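You operate a simulated robot arm through the tools that you are given. There is no shell and no other tool. Be economical: measure what you need, move in short steps, check, and stop when the job is done.

You are at the controls of a simulated robot arm. One attempt, no reset.

Task
Set up the loupe stand to show the olive with the stalk.
Fine: olive on the rest, lamp on, dimmer knob fully down, loupe over it; leave it lit.

Only the result counts: the job must be done as asked and must still hold three seconds after the hand-in. Knocking over, shifting, dropping, spilling or breaking anything else fails it.

Robot
A 7-joint arm with a two-finger gripper, hanging from a carriage that runs on a rail from [-1.683, -0.005] to [0.797, 0.002] (x, y) and turns from -373 to 315 degrees about z. Base frame: it is fixed where the carriage stands at the start and does not move with it; the origin is on the floor, on the carriage's upright axis, x ahead of it, y to its left, z up. Units: m, degrees, N and s.
With the tool pointing down near the work surface it reaches from about 0.32 to 0.74 m from the robot's upright axis, wherever it stands. Its first joint turns from -143.0 to 143.0 degrees. Places, roughly: dimmer knob [0, -0.5, 0.9]; lamp switch [0.1, -0.4, 0.9]; loupe [0, -0.3, 1]; rest of the loupe stand [0.1, -0.3, 0.9]. Payload 1.37 kg.
The TCP is the grasp point between the finger pads, 0.016 m short of the fingertips. In the tool frame z runs along the fingers and y along their closing line. Largest opening 0.092 m; the body of the gripper starts 0.074 m behind the TCP.
Orientation is that of the tool frame in the base frame, as a unit quaternion [w, x, y, z]. With the fingers straight down and closing along the base's y, the tool's x points along the base's -x, its y along +y and its z along -z.

Tools
- The arm moves only by the tool nudge_tool. Its arguments are lists of equal length, an entry for each row: "delta_rot": the turn, a rotation vector about the tool's x, y, z in units of 4 degrees (1.0 is 4 degrees), a list of three; "delta_pos": the shift along the tool's x, y, z in units of 50 mm (1.0 is 50 mm), a list of three; "grip": the finger opening in m, from 0 to 0.092. In form: {"delta_rot": [[rx, ry, rz], ...], "delta_pos": [[dx, dy, dz], ...], "grip": [grip, ...]}. A call has 1 to 10 rows; each row shifts and turns the commanded pose from where the row before left it, along the tool's axes as they then stand. A call with a number of a shift or a turn outside -1 to 1 is refused whole. Each row takes 0.2 s and may step no farther than 0.05 m and 8.6 degrees from the row before; otherwise, or with a gripper value out of range, the whole call is refused. Where a pose cannot be reached the arm comes as near as it can. A force on the tool above 40 N (or 10 N above the force at the start of the call, whichever is more), or a blocked arm, ends the call early, and 0.2 s more pass. Each finger halts on what it meets, pressing with about 26 N; the grip force reading is that of the motor and also rises with nothing between the fingers. The clock runs only during rows and for 0.2 s after the last one: add rows that do not move to give the fingers time. The reply holds the time, the measured pose of the TCP, the force on the tool along the base axes, the opening and the grip force, in the units named above and with some noise, with the torque about the TCP (base axes, N m) and any sound that the robot's microphone picked up.
- Cameras (640 x 400 px; columns grow to the right, rows downward): "scene" is now at [0.2234, -0.0727, 1.8701]; the picture's right is [-1.00, -0.07, 0.00], its down [-0.06, 0.82, -0.57] and it looks along [0.04, -0.57, -0.82] (base axes); focal length 283 px, centre (320, 200). "wrist" rides on the gripper at [0.071, 0.019, -0.111] in the tool frame; the picture's right is [-0.26, 0.96, 0.00], its down [-0.78, -0.21, -0.59] and it looks along [-0.57, -0.15, 0.81] (tool axes); focal length 280 px, centre (320, 200). There is no depth. A picture from a camera that has moved, and an enlarged one, comes with that camera's place and axes in the base frame and with its lens.
- grab_frame(camera): a new picture of that camera. No time passes.
- slide_trunk(by): slides the trunk up (or, below 0, down) by that many m; the arm and the scene camera ride with it, the base frame stays. It gives what a move gives, with no picture.
- base_move(legs): drives the robot by 1 to 6 legs, each [ahead, left, turn to the left] in m, m and degrees, along the robot's own axes; the way and the turn of a leg run together, so that a leg with both is an arc; at most 1.5 m and 180 degrees a leg. The arm and the cameras ride along, it lands a little off, and it stops where it bumps. It keeps to its track: a leg is cut to what the track allows. It gives what a move gives.
- pan_tilt(pan, tilt): turns the head with the scene camera to pan (to the left, within 155 degrees either way) and tilt (down, from -29 to 69), counted from straight ahead of the robot. It gives what a move gives.
- inspect(camera, box): a new picture of the part [left, top, right, bottom] of that camera's present view, enlarged. No time passes.
- finish_job(): hands the job in; it is judged then, once.

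Go step by step. Nothing tells you exact positions but the pictures and the camera data: compare them with the known pose of the tool, close in by small moves and look again before you grip or let go. The budget is 120 turns and 78 pictures, counting those below and the enlarged ones. Unless the task says otherwise, let go and move clear before handing in, and close with one line.

The tools are called after "Emit:" as name(argument=value, ...) on one line, values as JSON. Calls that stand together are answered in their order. nudge_tool: Moves the arm, as the interface text tells. Its arguments: {"type":"object","properties":{"delta_rot":{"type":"array","items":{"type":"array","items":{"type":"number"}}},"delta_pos":{"type":"array","items":{"type":"array","items":{"type":"number"}}},"grip":{"type":"array","items":{"type":"number"}}},"required":["delta_rot","delta_pos","grip"]} The other tools are called the same way: slide_trunk (by) slides the trunk up or down; base_move (legs) drives the base; pan_tilt (pan, tilt) turns the head that bears the scene camera; grab_frame (camera) takes a picture; inspect (camera, box) takes an enlarged picture of a part of a camera's view; finish_job () hands the job in.

At the start:

```text
t: 0.0
tool_pos: [0.1723, -0.642, 1.3555]
tool_rot: [-0.001, 0.0, 1.0, 0.0]
force: [-0.2, -0.2, -0.4]
wrist_torque: [-0.02, -0.04, 0.05]
width: 0.092
gripper_force: 0.1
trunk travel left (down, up): [-0.525, 0.056]
robot x, y, heading: [-0.0019, -0.0051, 0.1]
head pan, tilt: [-86.1, 55.4]
```

scene: 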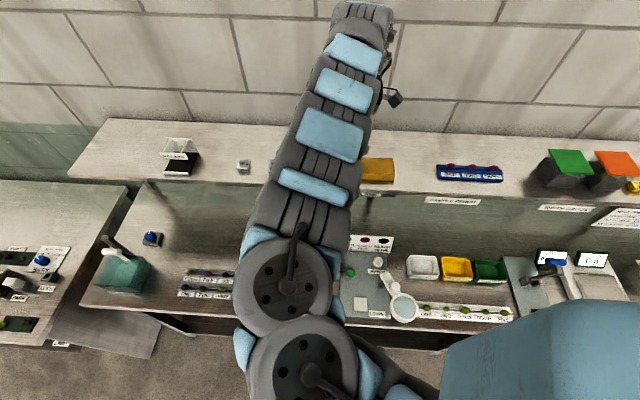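
wrist: 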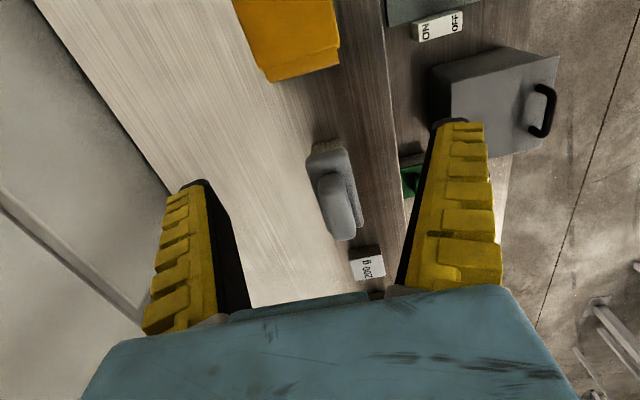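

The loupe stand sits around pixel (380,290), with rows of olives to the right and left of it. I'll enlarge those regions first.

Emit:
inspect(camera="scene", box=[330, 220, 530, 345])

Emit:
inspect(camera="scene", box=[80, 220, 250, 325])

```text
3.20 times, centred on (430, 282) of scene
camera zoom: at [0.2234, -0.0727, 1.8701], right [-1.0, -0.07, 0.0], down [-0.06, 0.82, -0.57], along [0.04, -0.57, -0.82], focal length 906 px, centre (-32, -64)
```

zoom: 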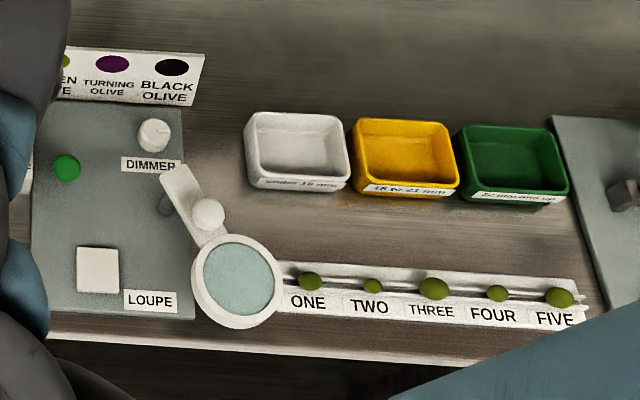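

```text
3.76 times, centred on (165, 272) of scene
camera zoom: at [0.2234, -0.0727, 1.8701], right [-1.0, -0.07, 0.0], down [-0.06, 0.82, -0.57], along [0.04, -0.57, -0.82], focal length 1066 px, centre (904, -73)
```

zoom: 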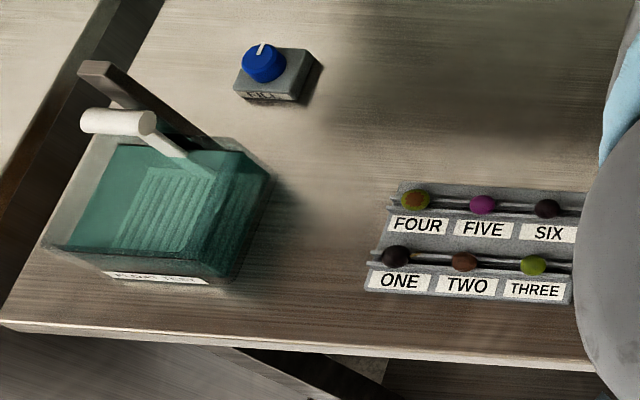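

Two racks of olives; I'll zoom in tighter to find which olive bears a stalk.

Emit:
inspect(camera="scene", box=[415, 298, 515, 328])

Emit:
inspect(camera="scene", box=[174, 262, 242, 304])

```text
6.40 times, centred on (465, 313) of scene
camera zoom: at [0.2234, -0.0727, 1.8701], right [-1.0, -0.07, 0.0], down [-0.06, 0.82, -0.57], along [0.04, -0.57, -0.82], focal length 1813 px, centre (-608, -523)
```

zoom: 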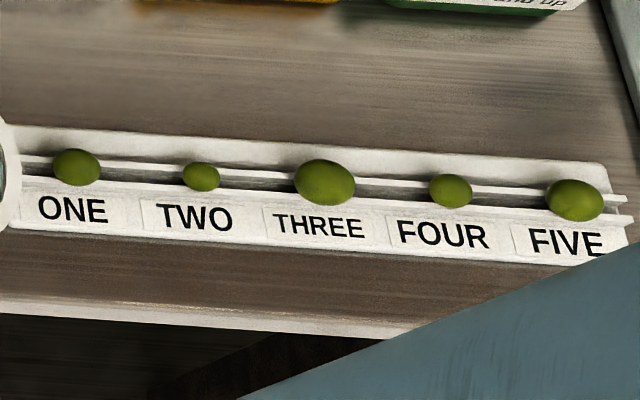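

```text
9.41 times, centred on (208, 283) of scene
camera zoom: at [0.2234, -0.0727, 1.8701], right [-1.0, -0.07, 0.0], down [-0.06, 0.82, -0.57], along [0.04, -0.57, -0.82], focal length 2666 px, centre (1374, -581)
```

zoom: 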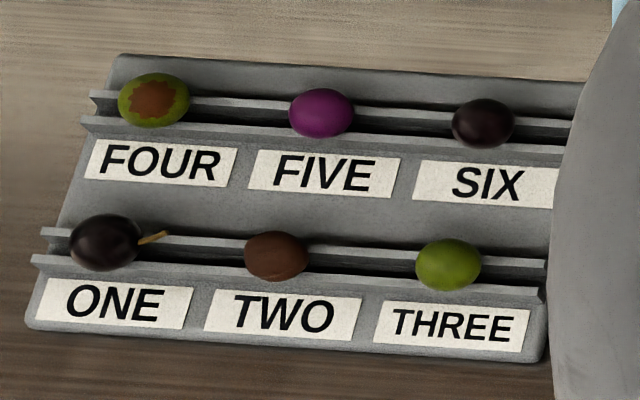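

The stalked olive is ONE of the left (grey) rack, near (0.71, -0.35). Rest near (0.106, -0.334), loupe lens near (-0.01, -0.31). I'll pull the arm in and drive the carriage toward the middle.

Emit:
nudge_tool(delta_rot=[[0, 0, 0], [0, 0, 0], [0, 0, 0], [0, 0, 0]], delta_pos=[[0, 1, 0], [0, 1, 0], [0, 1, 0], [0, 1, 0]], grip=[0.092, 0.092, 0.092, 0.092])

Emit:
base_move(legs=[[0.38, 0, 0]])

Emit:
grab_frame(camera="scene")

```text
t: 1.0
tool_pos: [0.1717, -0.6207, 1.3566]
tool_rot: [0.0, -0.001, 1.0, 0.0]
force: [-0.5, 0.1, -0.7]
wrist_torque: [-0.01, -0.02, -0.01]
width: 0.0917
gripper_force: 0.1
out of reach, approached as far as the arm can: row 1, 2, 3, 4
trunk travel left (down, up): [-0.525, 0.056]
robot x, y, heading: [-0.0001, 0.0045, -0.1]
head pan, tilt: [-86.1, 55.4]
```

```text
t: 3.4
tool_pos: [0.5547, -0.6185, 1.3558]
tool_rot: [-0.001, -0.003, 1.0, 0.001]
force: [-0.4, 0.5, -0.9]
wrist_torque: [0.01, 0.0, 0.04]
width: 0.0921
gripper_force: 0.1
trunk travel left (down, up): [-0.525, 0.056]
robot x, y, heading: [0.3782, 0.0007, 0.5]
head pan, tilt: [-86.1, 55.4]
```

```text
71 pictures are left
camera scene: at [0.6035, -0.0703, 1.8701], right [-1.0, -0.07, 0.0], down [-0.06, 0.82, -0.57], along [0.04, -0.57, -0.82], focal length 283 px, centre (320, 200)
```

scene: 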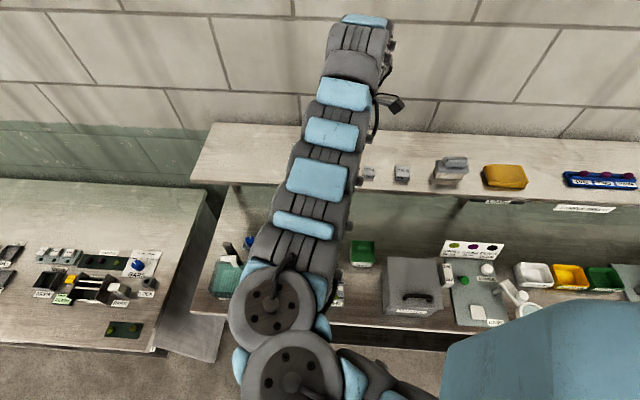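

The arm couldn't pull in at this height, and it is over the upper shelf. I'll check the wrist view to see what lies below.

Emit:
grab_frame(camera="wrist")

```text
70 pictures are left
camera wrist: at [0.485, -0.5988, 1.4659], right [0.26, 0.97, 0.0], down [0.78, -0.21, 0.59], along [0.57, -0.15, -0.81], focal length 280 px, centre (320, 200)
```

wrist: 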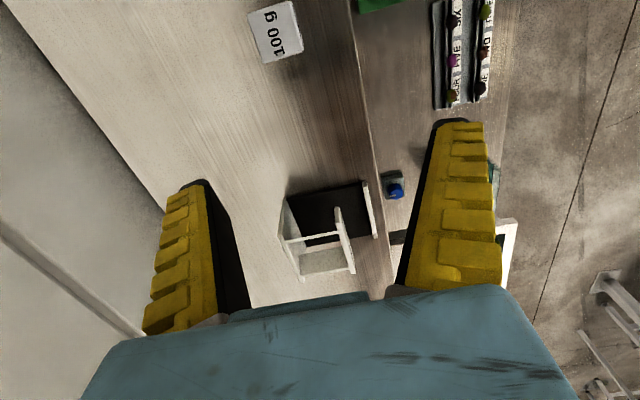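

Shelf front edge is at about y=-0.58, z=1.17. I'll go diagonally down and out in front of it.

Emit:
nudge_tool(delta_rot=[[0, 0, 0], [0, 0, 0], [0, 0, 0], [0, 0, 0]], delta_pos=[[0, 0.7, 0.3], [0, 0.7, 0.3], [0, 0.7, 0.3], [0, 0.7, 0.3]], grip=[0.092, 0.092, 0.092, 0.092])

```text
t: 4.4
tool_pos: [0.5555, -0.6186, 1.3566]
tool_rot: [-0.001, -0.003, 1.0, 0.001]
force: [0.9, -0.2, -0.2]
wrist_torque: [-0.01, 0.01, -0.01]
width: 0.0921
gripper_force: 0.1
out of reach, approached as far as the arm can: row 1, 2, 3, 4
trunk travel left (down, up): [-0.525, 0.056]
robot x, y, heading: [0.3807, -0.0001, 0.2]
head pan, tilt: [-86.1, 55.4]
```

Emit:
nudge_tool(delta_rot=[[0, 0, 0], [0, 0, 0]], delta_pos=[[0, 0, 0.8], [0, 0.3, 0.5]], grip=[0.092, 0.092])

```text
t: 5.0
tool_pos: [0.5566, -0.6196, 1.3451]
tool_rot: [-0.001, -0.005, 1.0, 0.004]
force: [-1.6, -0.4, 0.0]
wrist_torque: [0.01, 0.0, 0.0]
width: 0.0918
gripper_force: 0.0
out of reach, approached as far as the arm can: row 1, 2
trunk travel left (down, up): [-0.525, 0.056]
robot x, y, heading: [0.3801, -0.0012, 0.0]
head pan, tilt: [-86.1, 55.4]
```

Emit:
nudge_tool(delta_rot=[[0, 0, 0], [0, 0, 0], [0, 0, 0]], delta_pos=[[0, -0.3, 0.2], [0, -0.3, 0.2], [0, -0.3, 0.2]], grip=[0.092, 0.092, 0.092])

```text
t: 5.8
tool_pos: [0.557, -0.6637, 1.3158]
tool_rot: [-0.001, -0.002, 1.0, 0.0]
force: [-0.4, -0.5, -0.6]
wrist_torque: [0.0, -0.01, -0.01]
width: 0.0919
gripper_force: 0.0
trunk travel left (down, up): [-0.525, 0.056]
robot x, y, heading: [0.3812, 0.002, 0.3]
head pan, tilt: [-86.1, 55.4]
```

At this height the arm only reaches radius ≥0.64. I'll rise, turn the carriage so the tool leaves the shelf area, and descend there.

Emit:
nudge_tool(delta_rot=[[0, 0, 0]], delta_pos=[[0, 0, -0.8]], grip=[0.092])

Emit:
slide_trunk(by=0.05)

Emit:
base_move(legs=[[0, 0, 38]])

Emit:
grab_frame(camera="wrist")

```text
t: 6.2
tool_pos: [0.557, -0.6635, 1.3556]
tool_rot: [0.001, -0.002, 1.0, 0.0]
force: [0.2, -0.3, 0.2]
wrist_torque: [-0.02, -0.02, 0.02]
width: 0.092
gripper_force: 0.0
trunk travel left (down, up): [-0.525, 0.056]
robot x, y, heading: [0.3754, 0.0017, 0.3]
head pan, tilt: [-86.1, 55.4]
```

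```text
t: 7.1
tool_pos: [0.5574, -0.6626, 1.405]
tool_rot: [0.0, -0.003, 1.0, 0.0]
force: [-0.3, 0.3, -0.3]
wrist_torque: [0.02, 0.02, -0.02]
width: 0.0917
gripper_force: 0.0
trunk travel left (down, up): [-0.575, 0.006]
robot x, y, heading: [0.3796, 0.0034, 0.1]
head pan, tilt: [-86.1, 55.4]
```

```text
t: 9.3
tool_pos: [0.9317, -0.4093, 1.4051]
tool_rot: [0.0, -0.333, 0.943, 0.0]
force: [-0.4, 0.1, -0.2]
wrist_torque: [-0.01, -0.05, 0.01]
width: 0.0917
gripper_force: 0.0
trunk travel left (down, up): [-0.575, 0.006]
robot x, y, heading: [0.3773, 0.0036, 38.7]
head pan, tilt: [-86.1, 55.4]
```

```text
69 pictures are left
camera wrist: at [0.8643, -0.4374, 1.5153], right [-0.4, 0.92, 0.0], down [0.74, 0.32, 0.59], along [0.54, 0.24, -0.81], focal length 280 px, centre (320, 200)
```

wrist: 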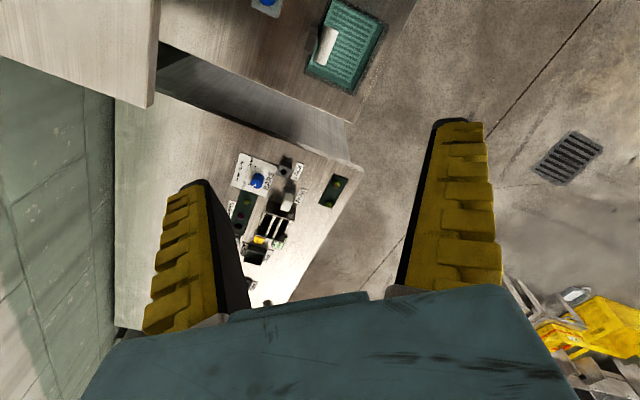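

The tool is clear of the shelf, over the gap between benches. Descending 0.2 m.

Emit:
nudge_tool(delta_rot=[[0, 0, 0], [0, 0, 0], [0, 0, 0], [0, 0, 0]], delta_pos=[[0, 0, 1], [0, 0, 1], [0, 0, 1], [0, 0, 1]], grip=[0.092, 0.092, 0.092, 0.092])

```text
t: 10.3
tool_pos: [0.9312, -0.409, 1.2051]
tool_rot: [0.0, -0.331, 0.943, 0.0]
force: [0.4, -0.2, 0.5]
wrist_torque: [-0.05, 0.06, -0.02]
width: 0.0918
gripper_force: 0.1
trunk travel left (down, up): [-0.575, 0.006]
robot x, y, heading: [0.3802, 0.0016, 38.7]
head pan, tilt: [-86.1, 55.4]
```

Now pulling in radially toward the carriage axis.

Emit:
nudge_tool(delta_rot=[[0, 0, 0], [0, 0, 0], [0, 0, 0], [0, 0, 0], [0, 0, 0]], delta_pos=[[0.2, 0.77, 0], [0.2, 0.77, 0], [0.2, 0.77, 0], [0.2, 0.77, 0], [0.2, 0.77, 0]], grip=[0.092, 0.092, 0.092, 0.092, 0.092])

```text
t: 11.5
tool_pos: [0.7708, -0.2867, 1.2039]
tool_rot: [-0.001, -0.332, 0.943, 0.002]
force: [0.9, 1.3, 1.1]
wrist_torque: [-0.08, 0.07, 0.01]
width: 0.0921
gripper_force: 0.0
trunk travel left (down, up): [-0.575, 0.006]
robot x, y, heading: [0.3819, 0.0002, 38.9]
head pan, tilt: [-86.1, 55.4]
```

Good; the tool is in front of the shelf at radius 0.49. Squaring the gripper to the base axes and looking.

Emit:
nudge_tool(delta_rot=[[0, 0, 0.97], [0, 0, 0.97], [0, 0, 0.97], [0, 0, 0.97], [0, 0, 0.97], [0, 0, 0.97], [0, 0, 0.97], [0, 0, 0.97], [0, 0, 0.97], [0, 0, 0.97]], delta_pos=[[0, 0, 0], [0, 0, 0], [0, 0, 0], [0, 0, 0], [0, 0, 0], [0, 0, 0], [0, 0, 0], [0, 0, 0], [0, 0, 0], [0, 0, 0]], grip=[0.092, 0.092, 0.092, 0.092, 0.092, 0.092, 0.092, 0.092, 0.092, 0.092])

Emit:
grab_frame(camera="wrist")

Emit:
grab_frame(camera="scene")

```text
t: 13.7
tool_pos: [0.7716, -0.2899, 1.2055]
tool_rot: [0.0, 0.0, 1.0, 0.001]
force: [0.0, 0.0, -0.5]
wrist_torque: [0.04, 0.0, 0.0]
width: 0.092
gripper_force: 0.1
trunk travel left (down, up): [-0.575, 0.006]
robot x, y, heading: [0.3834, 0.0018, 38.8]
head pan, tilt: [-86.1, 55.4]
```

```text
68 pictures are left
camera wrist: at [0.7014, -0.27, 1.3153], right [0.26, 0.96, 0.0], down [0.78, -0.21, 0.59], along [0.57, -0.16, -0.81], focal length 280 px, centre (320, 200)
```

wrist: 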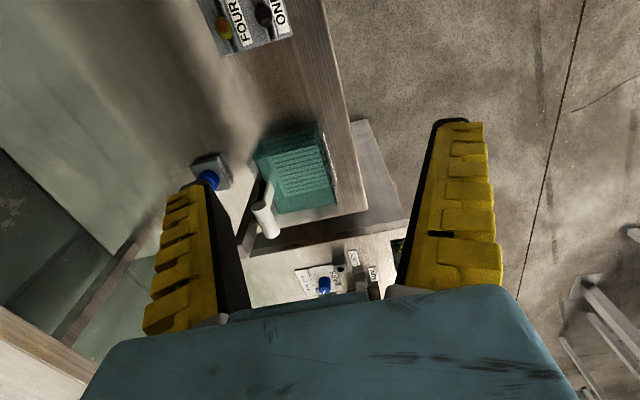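

```text
67 pictures are left
camera scene: at [0.5984, 0.085, 1.9201], right [-0.74, -0.68, 0.0], down [-0.56, 0.61, -0.57], along [0.39, -0.42, -0.82], focal length 283 px, centre (320, 200)
```

scene: 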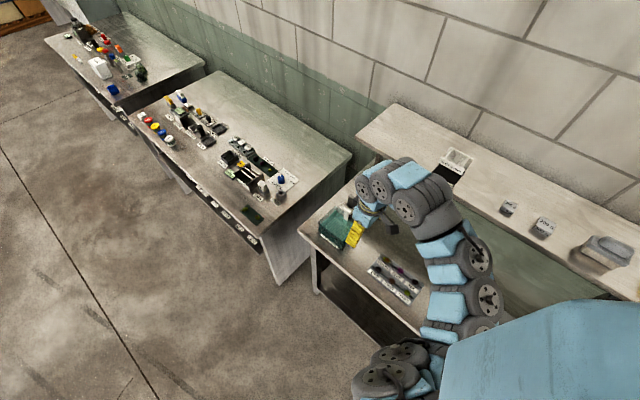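

Emit:
inspect(camera="scene", box=[355, 245, 435, 310])

Emit:
inspect(camera="wrist", box=[200, 0, 300, 62])

```text
6.15 times, centred on (395, 278) of scene
camera zoom: at [0.5984, 0.085, 1.9201], right [-0.74, -0.68, 0.0], down [-0.56, 0.61, -0.57], along [0.39, -0.42, -0.82], focal length 1743 px, centre (-142, -277)
```

zoom: 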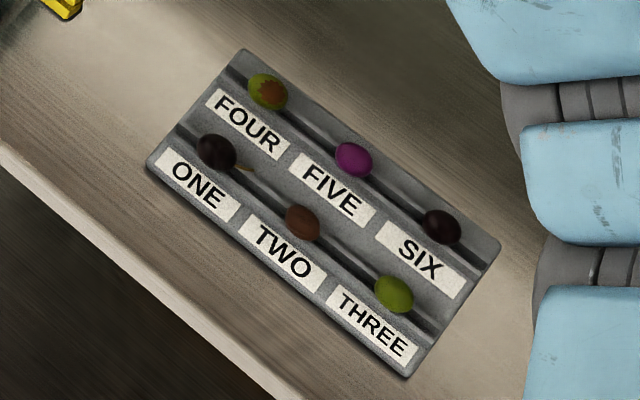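

```text
6.40 times, centred on (250, 31) of wrist
camera zoom: at [0.7014, -0.27, 1.3153], right [0.26, 0.96, 0.0], down [0.78, -0.21, 0.59], along [0.57, -0.16, -0.81], focal length 1794 px, centre (768, 1282)
```

zoom: 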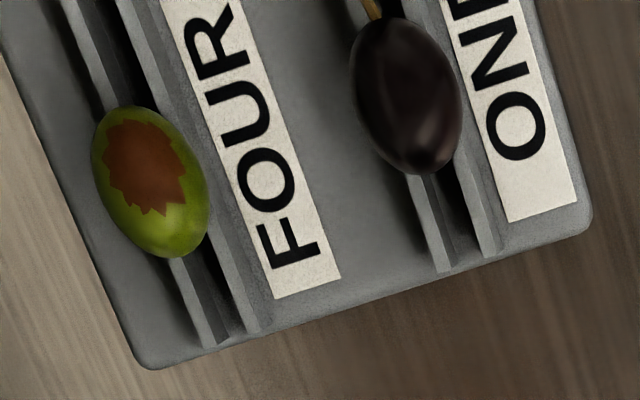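

Triangulated stalked olive: about (0.70, -0.341, 0.92), ~20 mm wide, long axis along x, stalk toward -x. Moving above it with fingers at 45 mm.

Emit:
nudge_tool(delta_rot=[[0, 0, 0], [0, 0, 0], [0, 0, 0], [0, 0, 0], [0, 0, 0], [0, 0, 0], [0, 0, 0]], delta_pos=[[0.71, -0.51, 0], [0.71, -0.51, 0], [0, 0, 1], [0, 0, 1], [0, 0, 1], [0, 0, 0.8], [0, 0, 0]], grip=[0.092, 0.07, 0.045, 0.045, 0.045, 0.045, 0.045])

Emit:
grab_frame(camera="wrist")

Emit:
inspect(camera="scene", box=[335, 215, 435, 310])

```text
t: 15.3
tool_pos: [0.7002, -0.3415, 1.0145]
tool_rot: [0.0, 0.0, 1.0, 0.0]
force: [-0.3, -0.1, -0.1]
wrist_torque: [0.0, 0.01, 0.01]
width: 0.0482
gripper_force: 2.3
trunk travel left (down, up): [-0.575, 0.006]
robot x, y, heading: [0.3773, 0.0031, 38.7]
head pan, tilt: [-86.1, 55.4]
```

```text
64 pictures are left
camera wrist: at [0.6296, -0.3208, 1.1248], right [0.26, 0.96, 0.0], down [0.78, -0.21, 0.59], along [0.57, -0.16, -0.81], focal length 280 px, centre (320, 200)
```

wrist: 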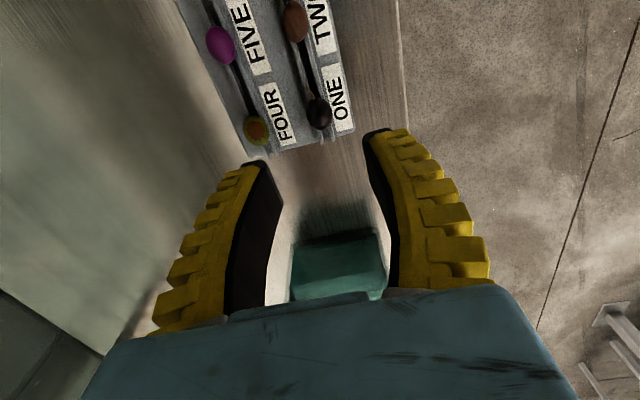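

```text
4.21 times, centred on (385, 262) of scene
camera zoom: at [0.5984, 0.085, 1.9201], right [-0.74, -0.68, 0.0], down [-0.56, 0.61, -0.57], along [0.39, -0.42, -0.82], focal length 1193 px, centre (46, -63)
```

zoom: 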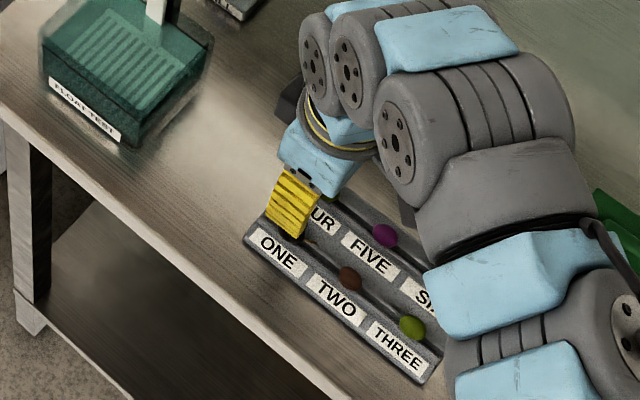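

Alignment confirmed: olive at (0.698, -0.342). Descending to 0.95 and checking.

Emit:
nudge_tool(delta_rot=[[0, 0, 0], [0, 0, 0], [0, 0, 0]], delta_pos=[[0.04, 0, 0.65], [0, 0, 0.65], [0, 0, 0]], grip=[0.044, 0.044, 0.044])

Emit:
grab_frame(camera="wrist")

```text
t: 16.1
tool_pos: [0.6985, -0.3409, 0.9516]
tool_rot: [-0.001, -0.001, 1.0, -0.001]
force: [-0.1, -0.3, -0.3]
wrist_torque: [0.01, -0.02, 0.0]
width: 0.0471
gripper_force: 2.6
trunk travel left (down, up): [-0.575, 0.006]
robot x, y, heading: [0.3796, 0.004, 39.0]
head pan, tilt: [-86.1, 55.4]
```

```text
62 pictures are left
camera wrist: at [0.6276, -0.3209, 1.0603], right [0.26, 0.96, 0.0], down [0.78, -0.21, 0.59], along [0.57, -0.16, -0.81], focal length 280 px, centre (320, 200)
```

wrist: 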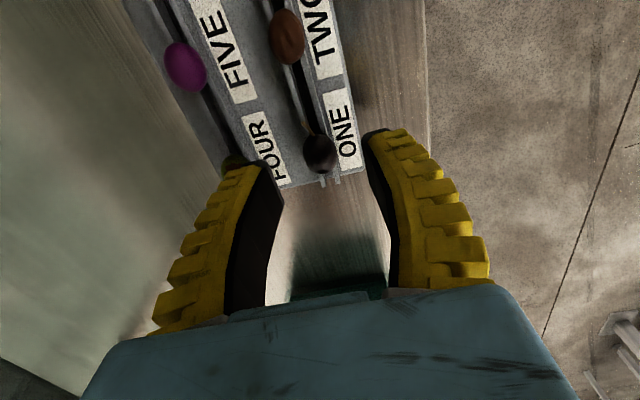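

Emit:
nudge_tool(delta_rot=[[0, 0, 0], [0, 0, 0]], delta_pos=[[-0.03, 0, 0.5], [0, 0, 0]], grip=[0.044, 0.044])

Emit:
inspect(camera="wrist", box=[230, 80, 430, 205])

Emit:
inspect(camera="scene", box=[365, 240, 425, 285])

```text
t: 16.7
tool_pos: [0.6984, -0.3404, 0.9258]
tool_rot: [0.0, 0.0, 1.0, 0.0]
force: [-1.2, 0.4, 0.1]
wrist_torque: [0.02, 0.02, 0.02]
width: 0.0471
gripper_force: 2.2
trunk travel left (down, up): [-0.575, 0.006]
robot x, y, heading: [0.3775, 0.0081, 38.8]
head pan, tilt: [-86.1, 55.4]
```

```text
3.20 times, centred on (330, 142) of wrist
camera zoom: at [0.6291, -0.3211, 1.0353], right [0.26, 0.96, 0.0], down [0.78, -0.21, 0.59], along [0.57, -0.16, -0.81], focal length 897 px, centre (288, 384)
```

zoom: 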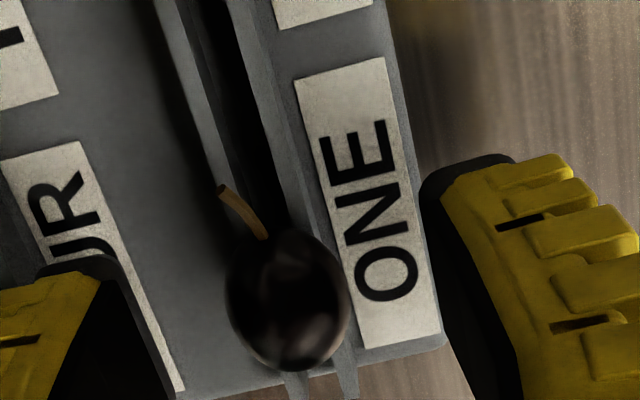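

```text
8.89 times, centred on (395, 262) of scene
camera zoom: at [0.5984, 0.085, 1.9201], right [-0.74, -0.68, 0.0], down [-0.56, 0.61, -0.57], along [0.39, -0.42, -0.82], focal length 2518 px, centre (-347, -356)
```

zoom: 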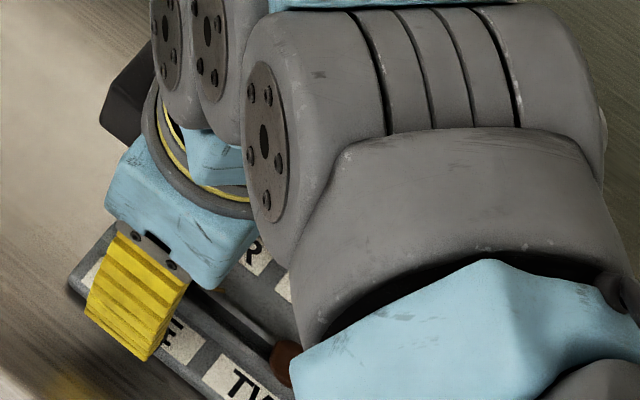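

Emit:
nudge_tool(delta_rot=[[0, 0, 0], [0, 0, 0]], delta_pos=[[-0.04, -0.02, 0.16], [0, 0, 0]], grip=[0.044, 0.044])

Emit:
inspect(camera="wrist", box=[230, 80, 430, 205])

```text
t: 17.3
tool_pos: [0.7008, -0.3422, 0.9162]
tool_rot: [-0.001, 0.001, 1.0, 0.0]
force: [0.1, -0.3, -0.4]
wrist_torque: [-0.01, 0.01, 0.01]
width: 0.0469
gripper_force: 2.2
trunk travel left (down, up): [-0.575, 0.006]
robot x, y, heading: [0.3779, -0.0007, 39.0]
head pan, tilt: [-86.1, 55.4]
```

```text
3.20 times, centred on (330, 142) of wrist
camera zoom: at [0.6312, -0.3222, 1.0271], right [0.26, 0.96, 0.0], down [0.78, -0.21, 0.59], along [0.57, -0.16, -0.81], focal length 897 px, centre (288, 384)
```

zoom: 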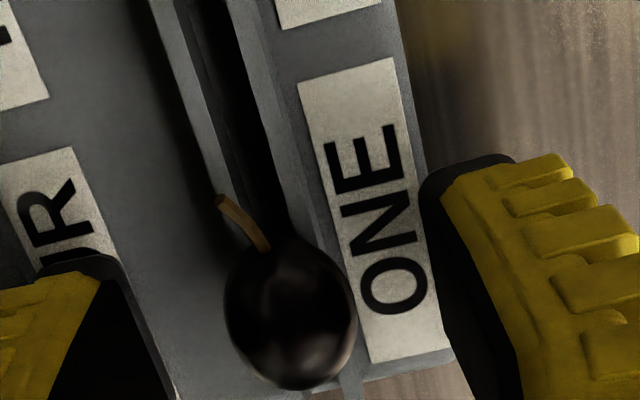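

The olive sits between the TCP and fingertips, centred. Closing.

Emit:
nudge_tool(delta_rot=[[0, 0, 0], [0, 0, 0], [0, 0, 0], [0, 0, 0]], delta_pos=[[0, 0, 0.04], [0, 0, 0], [0, 0, 0], [0, 0, 0]], grip=[0.035, 0.025, 0.016, 0.016])

Emit:
grab_frame(camera="wrist")

```text
t: 18.3
tool_pos: [0.7029, -0.343, 0.9152]
tool_rot: [0.0, 0.001, 1.0, 0.0]
force: [-0.1, 0.9, -0.8]
wrist_torque: [-0.03, -0.01, 0.0]
width: 0.0203
gripper_force: 2.8
trunk travel left (down, up): [-0.575, 0.006]
robot x, y, heading: [0.3814, 0.0013, 38.8]
head pan, tilt: [-86.1, 55.4]
```

```text
58 pictures are left
camera wrist: at [0.6314, -0.3223, 1.0253], right [0.26, 0.96, 0.0], down [0.78, -0.21, 0.59], along [0.57, -0.16, -0.81], focal length 280 px, centre (320, 200)
```

wrist: 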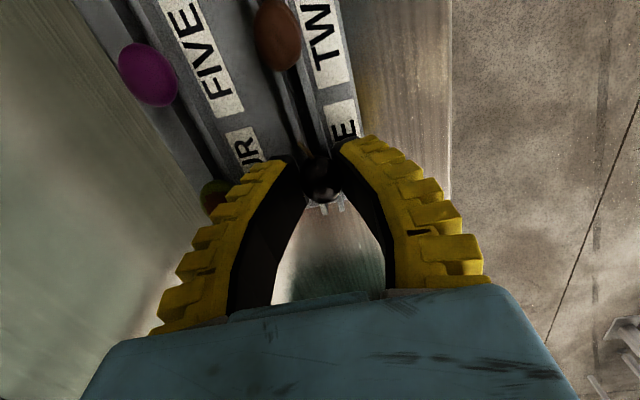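

Emit:
nudge_tool(delta_rot=[[0, 0, 0], [0, 0, 0], [0, 0, 0], [0, 0, 0]], delta_pos=[[0, 0, 0], [0, 0, 0], [0, 0, -0.4], [0, 0, -0.6]], grip=[0.012, 0.01, 0.01, 0.01])

Emit:
inspect(camera="wrist", box=[230, 80, 430, 205])

```text
t: 19.3
tool_pos: [0.7023, -0.3411, 0.9659]
tool_rot: [0.0, 0.0, 1.0, 0.001]
force: [0.0, -0.1, -0.4]
wrist_torque: [-0.05, 0.01, 0.02]
width: 0.0146
gripper_force: 8.2
trunk travel left (down, up): [-0.575, 0.006]
robot x, y, heading: [0.3776, -0.002, 38.8]
head pan, tilt: [-86.1, 55.4]
```

```text
3.20 times, centred on (330, 142) of wrist
camera zoom: at [0.6315, -0.3217, 1.0755], right [0.26, 0.96, 0.0], down [0.78, -0.21, 0.59], along [0.57, -0.15, -0.81], focal length 897 px, centre (288, 384)
```

zoom: 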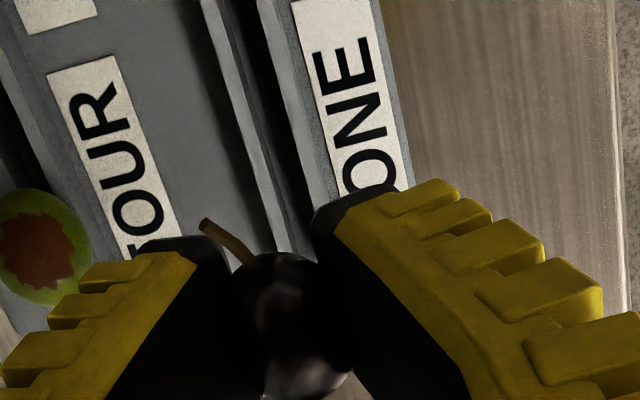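

The stalked olive is held. I'll lift, pull in slightly and swing the carriage about -83° to bring it over the loupe stand.

Emit:
nudge_tool(delta_rot=[[0, 0, 0], [0, 0, 0], [0, 0, 0], [0, 0, 0], [0, 0, 0]], delta_pos=[[0, 0, -0.9], [0, 0, -0.9], [0, 0, -0.9], [0, 0, -0.9], [0.56, 0.58, 0]], grip=[0.01, 0.01, 0.01, 0.01, 0.01])

Emit:
base_move(legs=[[0, 0, -40], [0, 0, -30]])

Emit:
grab_frame(camera="scene")

Emit:
grab_frame(camera="wrist")

```text
t: 20.5
tool_pos: [0.6746, -0.3121, 1.1455]
tool_rot: [0.0, 0.001, 1.0, -0.001]
force: [0.1, -0.7, 0.6]
wrist_torque: [0.02, 0.05, -0.02]
width: 0.0142
gripper_force: 8.6
trunk travel left (down, up): [-0.575, 0.006]
robot x, y, heading: [0.3805, 0.0023, 38.4]
head pan, tilt: [-86.1, 55.4]
```

```text
t: 24.3
tool_pos: [0.1896, -0.3844, 1.1455]
tool_rot: [0.0, 0.572, 0.821, 0.0]
force: [0.1, -0.5, 0.0]
wrist_torque: [0.02, -0.01, 0.03]
width: 0.0141
gripper_force: 8.0
trunk travel left (down, up): [-0.575, 0.006]
robot x, y, heading: [0.3779, -0.0014, -30.9]
head pan, tilt: [-86.1, 55.4]
```

```text
56 pictures are left
camera scene: at [0.5345, -0.1769, 1.9201], right [-0.89, 0.45, 0.0], down [0.37, 0.73, -0.57], along [-0.26, -0.51, -0.82], focal length 283 px, centre (320, 200)
```

scene: 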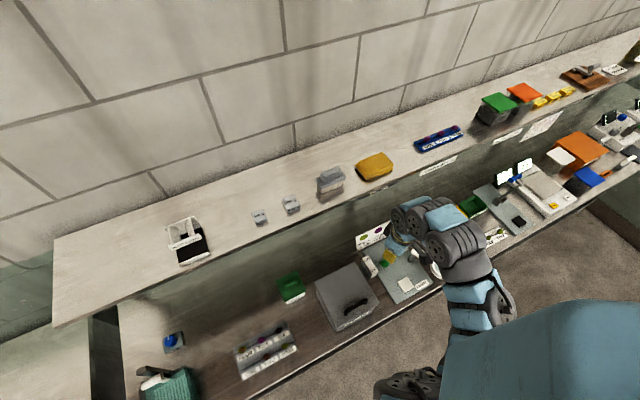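

```text
55 pictures are left
camera wrist: at [0.1822, -0.3101, 1.2554], right [1.0, 0.09, 0.0], down [0.07, -0.8, 0.59], along [0.05, -0.59, -0.81], focal length 280 px, centre (320, 200)
```

wrist: 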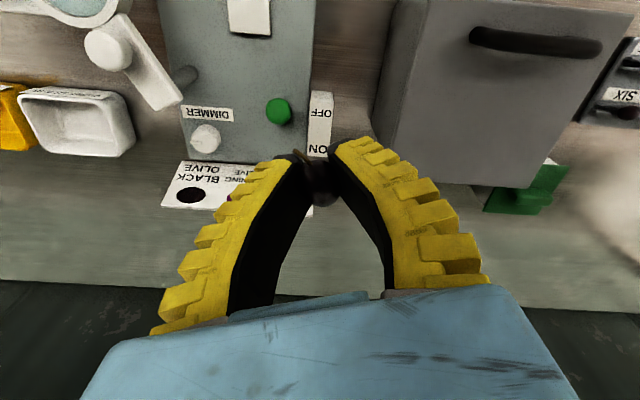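

The stand is in clear view from the wrist. I'll zoom on the panel: dimmer, green button, ON/OFF piece, rest and loupe.

Emit:
inspect(camera="wrist", box=[60, 0, 360, 188])

Emit:
inspect(camera="wrist", box=[180, 80, 350, 186])

Emit:
inspect(camera="scene", box=[340, 220, 460, 305])

```text
2.13 times, centred on (210, 94) of wrist
camera zoom: at [0.1822, -0.3101, 1.2554], right [1.0, 0.09, 0.0], down [0.07, -0.8, 0.59], along [0.05, -0.59, -0.81], focal length 597 px, centre (554, 426)
```

zoom: 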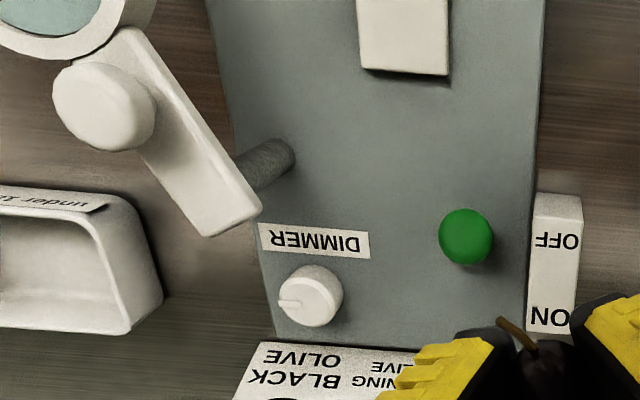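

```text
3.76 times, centred on (265, 133) of wrist
camera zoom: at [0.1822, -0.3101, 1.2554], right [1.0, 0.09, 0.0], down [0.07, -0.8, 0.59], along [0.05, -0.59, -0.81], focal length 1056 px, centre (527, 452)
```

zoom: 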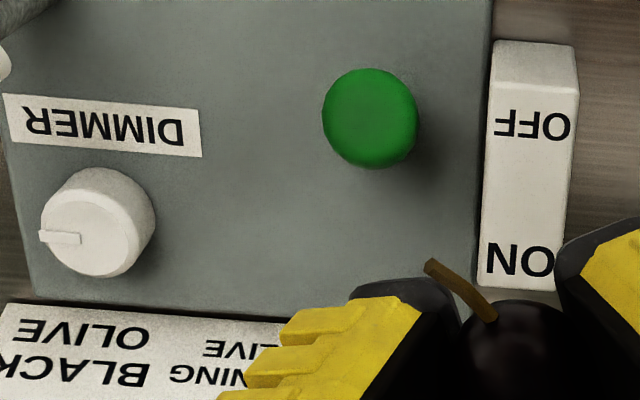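

```text
4.71 times, centred on (400, 262) of scene
camera zoom: at [0.5345, -0.1769, 1.9201], right [-0.89, 0.45, 0.0], down [0.37, 0.73, -0.57], along [-0.26, -0.51, -0.82], focal length 1333 px, centre (-56, -94)
```

zoom: 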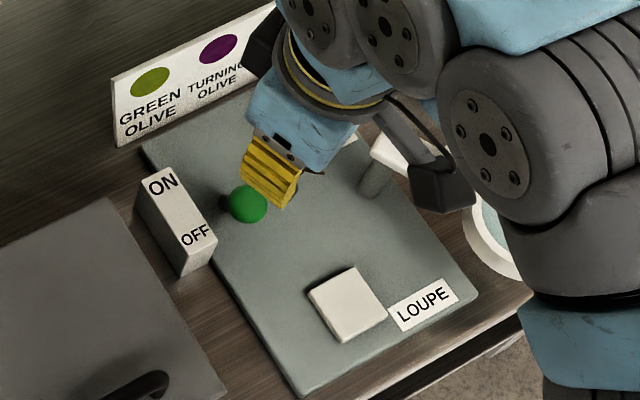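

The green button sits at about (0.141, -0.428), the dimmer and loupe post behind. Rest ≈ (0.109, -0.333). I'll square the gripper and move above the rest.

Emit:
nudge_tool(delta_rot=[[0, 0, 1], [0, 0, 1], [0, 0, 1], [0, 0, 1], [0, 0, 1], [0, 0, 0.08], [0, 0, 0]], delta_pos=[[0, 0, 0], [0, 0, 0], [0, 0, 0], [0, 0, 0], [0, 0, 0], [0.51, -0.8, 0], [0.51, -0.8, 0]], grip=[0.01, 0.01, 0.01, 0.01, 0.01, 0.01, 0.01])

Emit:
grab_frame(camera="wrist")

Emit:
inspect(camera="scene", box=[340, 220, 460, 305])

```text
t: 25.9
tool_pos: [0.1076, -0.3323, 1.1457]
tool_rot: [0.0, 0.708, 0.707, 0.0]
force: [0.6, 0.3, 0.4]
wrist_torque: [0.01, 0.03, -0.03]
width: 0.0144
gripper_force: 7.9
trunk travel left (down, up): [-0.575, 0.006]
robot x, y, heading: [0.3821, 0.0035, -30.7]
head pan, tilt: [-86.1, 55.4]
```

```text
51 pictures are left
camera wrist: at [0.1271, -0.2614, 1.2552], right [0.96, -0.26, 0.0], down [-0.21, -0.78, 0.59], along [-0.15, -0.57, -0.81], focal length 280 px, centre (320, 200)
```

wrist: 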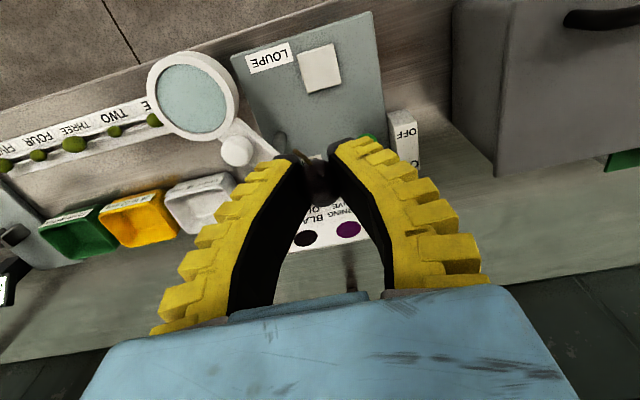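

```text
4.71 times, centred on (400, 262) of scene
camera zoom: at [0.5345, -0.1769, 1.9201], right [-0.89, 0.45, 0.0], down [0.37, 0.73, -0.57], along [-0.26, -0.51, -0.82], focal length 1333 px, centre (-56, -94)
```

zoom: 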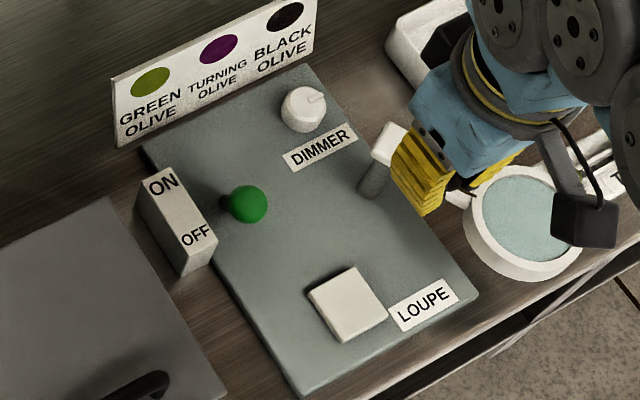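

Emit:
nudge_tool(delta_rot=[[0, 0, 0], [0, 0, 0], [0, 0, 0]], delta_pos=[[0.06, 0.06, 0.8], [0, 0, 0.8], [0, 0, 0.8]], grip=[0.01, 0.01, 0.01])

Emit:
grab_frame(camera="wrist")

Emit:
inspect(camera="scene", box=[370, 235, 450, 295])

```text
t: 26.7
tool_pos: [0.1116, -0.3299, 1.0248]
tool_rot: [-0.001, 0.708, 0.707, 0.0]
force: [-0.7, 0.3, 0.1]
wrist_torque: [0.03, -0.03, -0.03]
width: 0.014
gripper_force: 7.8
trunk travel left (down, up): [-0.575, 0.006]
robot x, y, heading: [0.381, 0.0022, -30.6]
head pan, tilt: [-86.1, 55.4]
```

```text
49 pictures are left
camera wrist: at [0.1311, -0.2582, 1.1351], right [0.97, -0.26, 0.0], down [-0.21, -0.78, 0.59], along [-0.15, -0.57, -0.81], focal length 280 px, centre (320, 200)
```

wrist: 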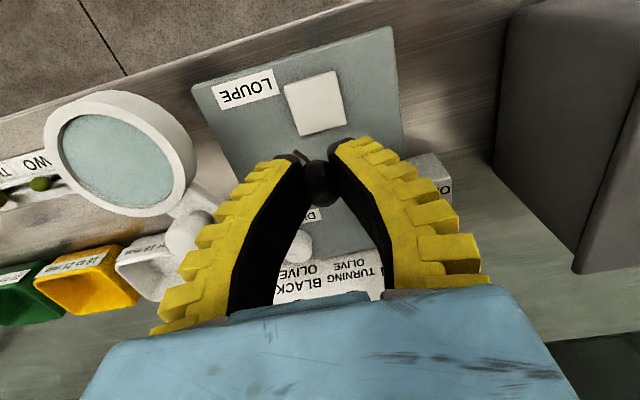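

```text
6.67 times, centred on (410, 265) of scene
camera zoom: at [0.5344, -0.1768, 1.92], right [-0.89, 0.45, 0.0], down [0.37, 0.73, -0.57], along [-0.26, -0.51, -0.82], focal length 1889 px, centre (-280, -233)
```

zoom: 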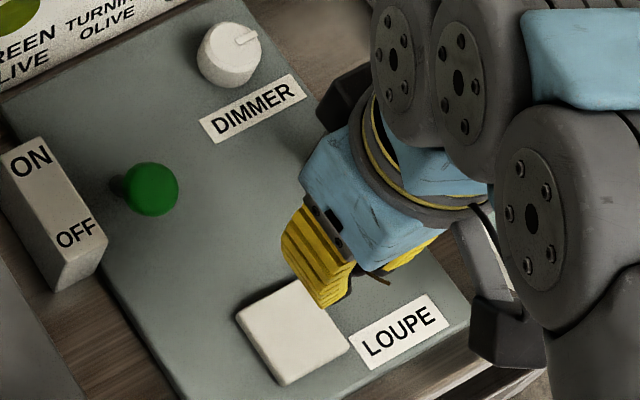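

Rest top ≈ (0.109, -0.327, ~0.90). Lowering to 0.945 and checking.

Emit:
nudge_tool(delta_rot=[[0, 0, 0], [0, 0, 0], [0, 0, 0]], delta_pos=[[0.05, -0.05, 0.8], [0, 0, 0.8], [0, 0, 0]], grip=[0.01, 0.01, 0.01])

Emit:
grab_frame(camera="wrist")

Emit:
inspect(camera="scene", box=[380, 245, 440, 290])

```text
t: 27.5
tool_pos: [0.1094, -0.3284, 0.9458]
tool_rot: [-0.001, 0.707, 0.707, -0.001]
force: [-0.5, 0.6, -1.0]
wrist_torque: [-0.02, -0.01, 0.02]
width: 0.0141
gripper_force: 8.0
trunk travel left (down, up): [-0.575, 0.006]
robot x, y, heading: [0.3797, -0.0009, -31.0]
head pan, tilt: [-86.1, 55.4]
```

```text
47 pictures are left
camera wrist: at [0.1291, -0.2565, 1.0559], right [0.97, -0.26, 0.0], down [-0.21, -0.78, 0.59], along [-0.15, -0.57, -0.81], focal length 280 px, centre (320, 200)
```

wrist: 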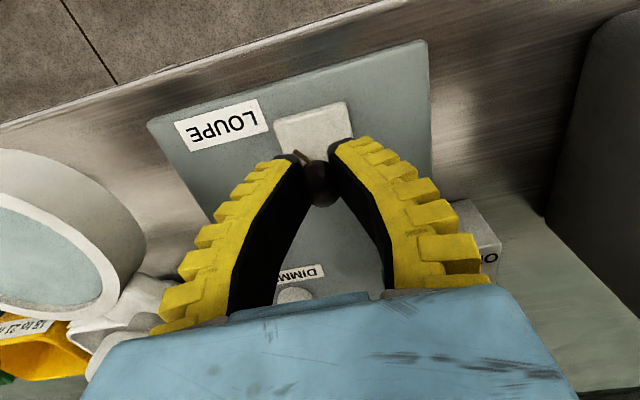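

```text
8.89 times, centred on (410, 268) of scene
camera zoom: at [0.5345, -0.1769, 1.9201], right [-0.89, 0.45, 0.0], down [0.37, 0.73, -0.57], along [-0.26, -0.51, -0.82], focal length 2518 px, centre (-480, -400)
```

zoom: 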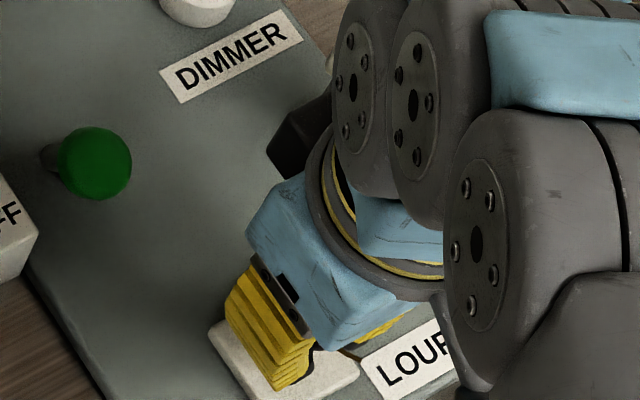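

Well centred over the rest (x 0.09–0.13, y centre -0.327). Lowering in small force-watched steps.

Emit:
nudge_tool(delta_rot=[[0, 0, 0], [0, 0, 0], [0, 0, 0], [0, 0, 0]], delta_pos=[[0, 0.02, 0.3], [0, 0, 0.1], [0, 0, 0.08], [0, 0, 0]], grip=[0.01, 0.01, 0.01, 0.01])

Emit:
inspect(camera="wrist", box=[230, 80, 430, 205])

```text
t: 28.5
tool_pos: [0.1101, -0.3283, 0.922]
tool_rot: [0.0, 0.707, 0.707, 0.001]
force: [-0.3, 0.3, -0.3]
wrist_torque: [0.0, 0.0, -0.06]
width: 0.0139
gripper_force: 7.6
trunk travel left (down, up): [-0.575, 0.006]
robot x, y, heading: [0.3834, 0.0038, -30.8]
head pan, tilt: [-86.1, 55.4]
```

```text
3.20 times, centred on (330, 142) of wrist
camera zoom: at [0.1294, -0.2563, 1.0319], right [0.97, -0.26, 0.0], down [-0.21, -0.78, 0.59], along [-0.15, -0.57, -0.81], focal length 897 px, centre (288, 384)
```

zoom: 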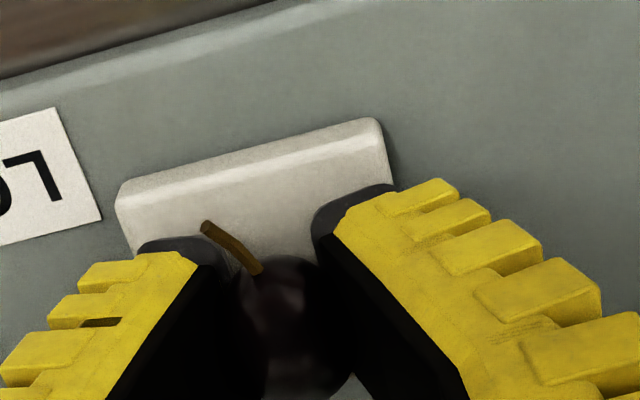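

Emit:
nudge_tool(delta_rot=[[0, 0, 0], [0, 0, 0], [0, 0, 0]], delta_pos=[[0, 0, 0.06], [0, 0, 0.05], [0, 0, 0]], grip=[0.01, 0.01, 0.01])

Emit:
inspect(camera="wrist", box=[230, 80, 430, 205])

```text
t: 29.3
tool_pos: [0.1092, -0.3279, 0.9166]
tool_rot: [0.0, 0.708, 0.707, 0.0]
force: [-0.2, 3.2, 8.5]
wrist_torque: [0.01, -0.03, -0.05]
width: 0.0143
gripper_force: 7.9
trunk travel left (down, up): [-0.575, 0.006]
robot x, y, heading: [0.3803, 0.0017, -30.9]
head pan, tilt: [-86.1, 55.4]
```

```text
3.20 times, centred on (330, 142) of wrist
camera zoom: at [0.1293, -0.2559, 1.0264], right [0.96, -0.26, 0.0], down [-0.21, -0.78, 0.59], along [-0.16, -0.57, -0.81], focal length 897 px, centre (288, 384)
```

zoom: 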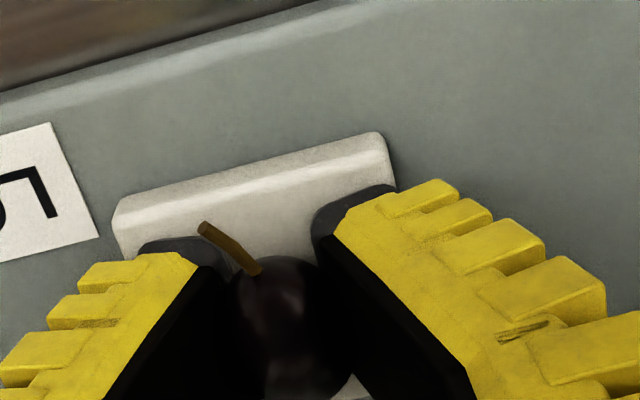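

Contact (8.5 N). Ease up half a millimetre and open slowly.

Emit:
nudge_tool(delta_rot=[[0, 0, 0], [0, 0, 0], [0, 0, 0], [0, 0, 0], [0, 0, 0], [0, 0, 0]], delta_pos=[[0, 0, -0.01], [0, 0, 0], [0, 0, 0], [0, 0, 0], [0, 0, 0], [0, 0, 0]], grip=[0.014, 0.018, 0.021, 0.025, 0.03, 0.034])

Emit:
inspect(camera="wrist", box=[230, 80, 430, 205])

```text
t: 30.7
tool_pos: [0.1097, -0.3279, 0.9164]
tool_rot: [0.0, 0.707, 0.707, 0.0]
force: [3.7, -0.1, 5.7]
wrist_torque: [0.0, 0.05, 0.01]
width: 0.0368
gripper_force: 0.4
trunk travel left (down, up): [-0.575, 0.006]
robot x, y, heading: [0.3789, 0.0012, -30.9]
head pan, tilt: [-86.1, 55.4]
```

```text
3.20 times, centred on (330, 142) of wrist
camera zoom: at [0.13, -0.2564, 1.0265], right [0.97, -0.26, 0.0], down [-0.21, -0.78, 0.59], along [-0.15, -0.57, -0.81], focal length 897 px, centre (288, 384)
```

zoom: 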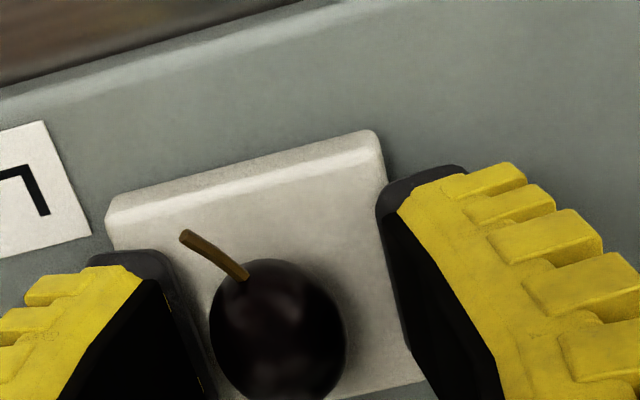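

Emit:
nudge_tool(delta_rot=[[0, 0, 0], [0, 0, 0], [0, 0, 0], [0, 0, 0], [0, 0, 0]], delta_pos=[[0, 0, -0.1], [0, 0, -0.4], [0, 0, -0.8], [0, 0, -0.9], [0, 0, -0.9]], grip=[0.036, 0.04, 0.04, 0.04, 0.04])

Emit:
grab_frame(camera="wrist")

Emit:
inspect(camera="scene", box=[340, 215, 480, 305])

```text
t: 31.9
tool_pos: [0.1107, -0.3257, 1.0715]
tool_rot: [0.0, 0.706, 0.708, 0.001]
force: [0.7, 0.2, -0.2]
wrist_torque: [-0.01, 0.04, 0.01]
width: 0.0434
gripper_force: 2.4
trunk travel left (down, up): [-0.575, 0.006]
robot x, y, heading: [0.38, 0.002, -31.0]
head pan, tilt: [-86.1, 55.4]
```

```text
42 pictures are left
camera wrist: at [0.13, -0.2555, 1.1816], right [0.97, -0.26, 0.0], down [-0.21, -0.78, 0.59], along [-0.15, -0.57, -0.81], focal length 280 px, centre (320, 200)
```

wrist: 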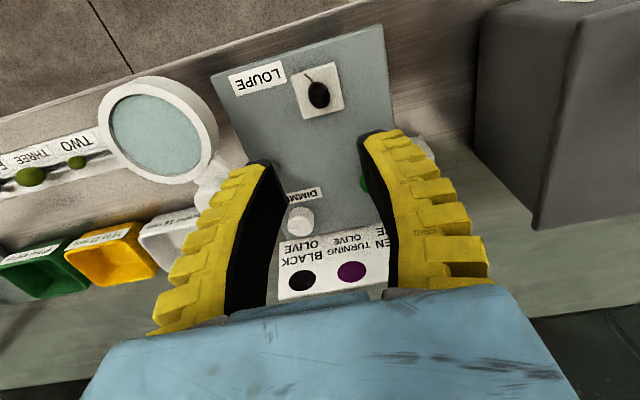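

```text
4.44 times, centred on (410, 260) of scene
camera zoom: at [0.5346, -0.1769, 1.9201], right [-0.89, 0.45, 0.0], down [0.37, 0.73, -0.57], along [-0.26, -0.51, -0.82], focal length 1259 px, centre (-80, -67)
```

zoom: 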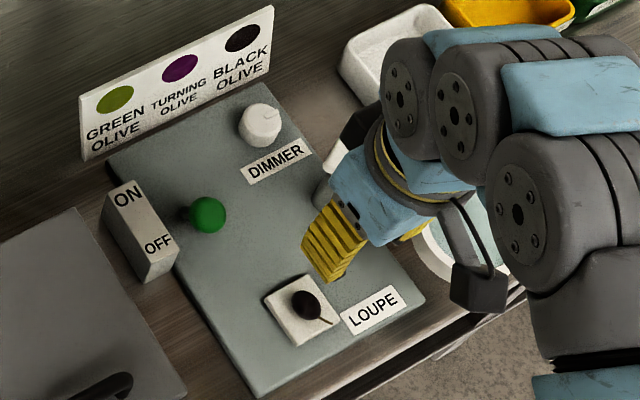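

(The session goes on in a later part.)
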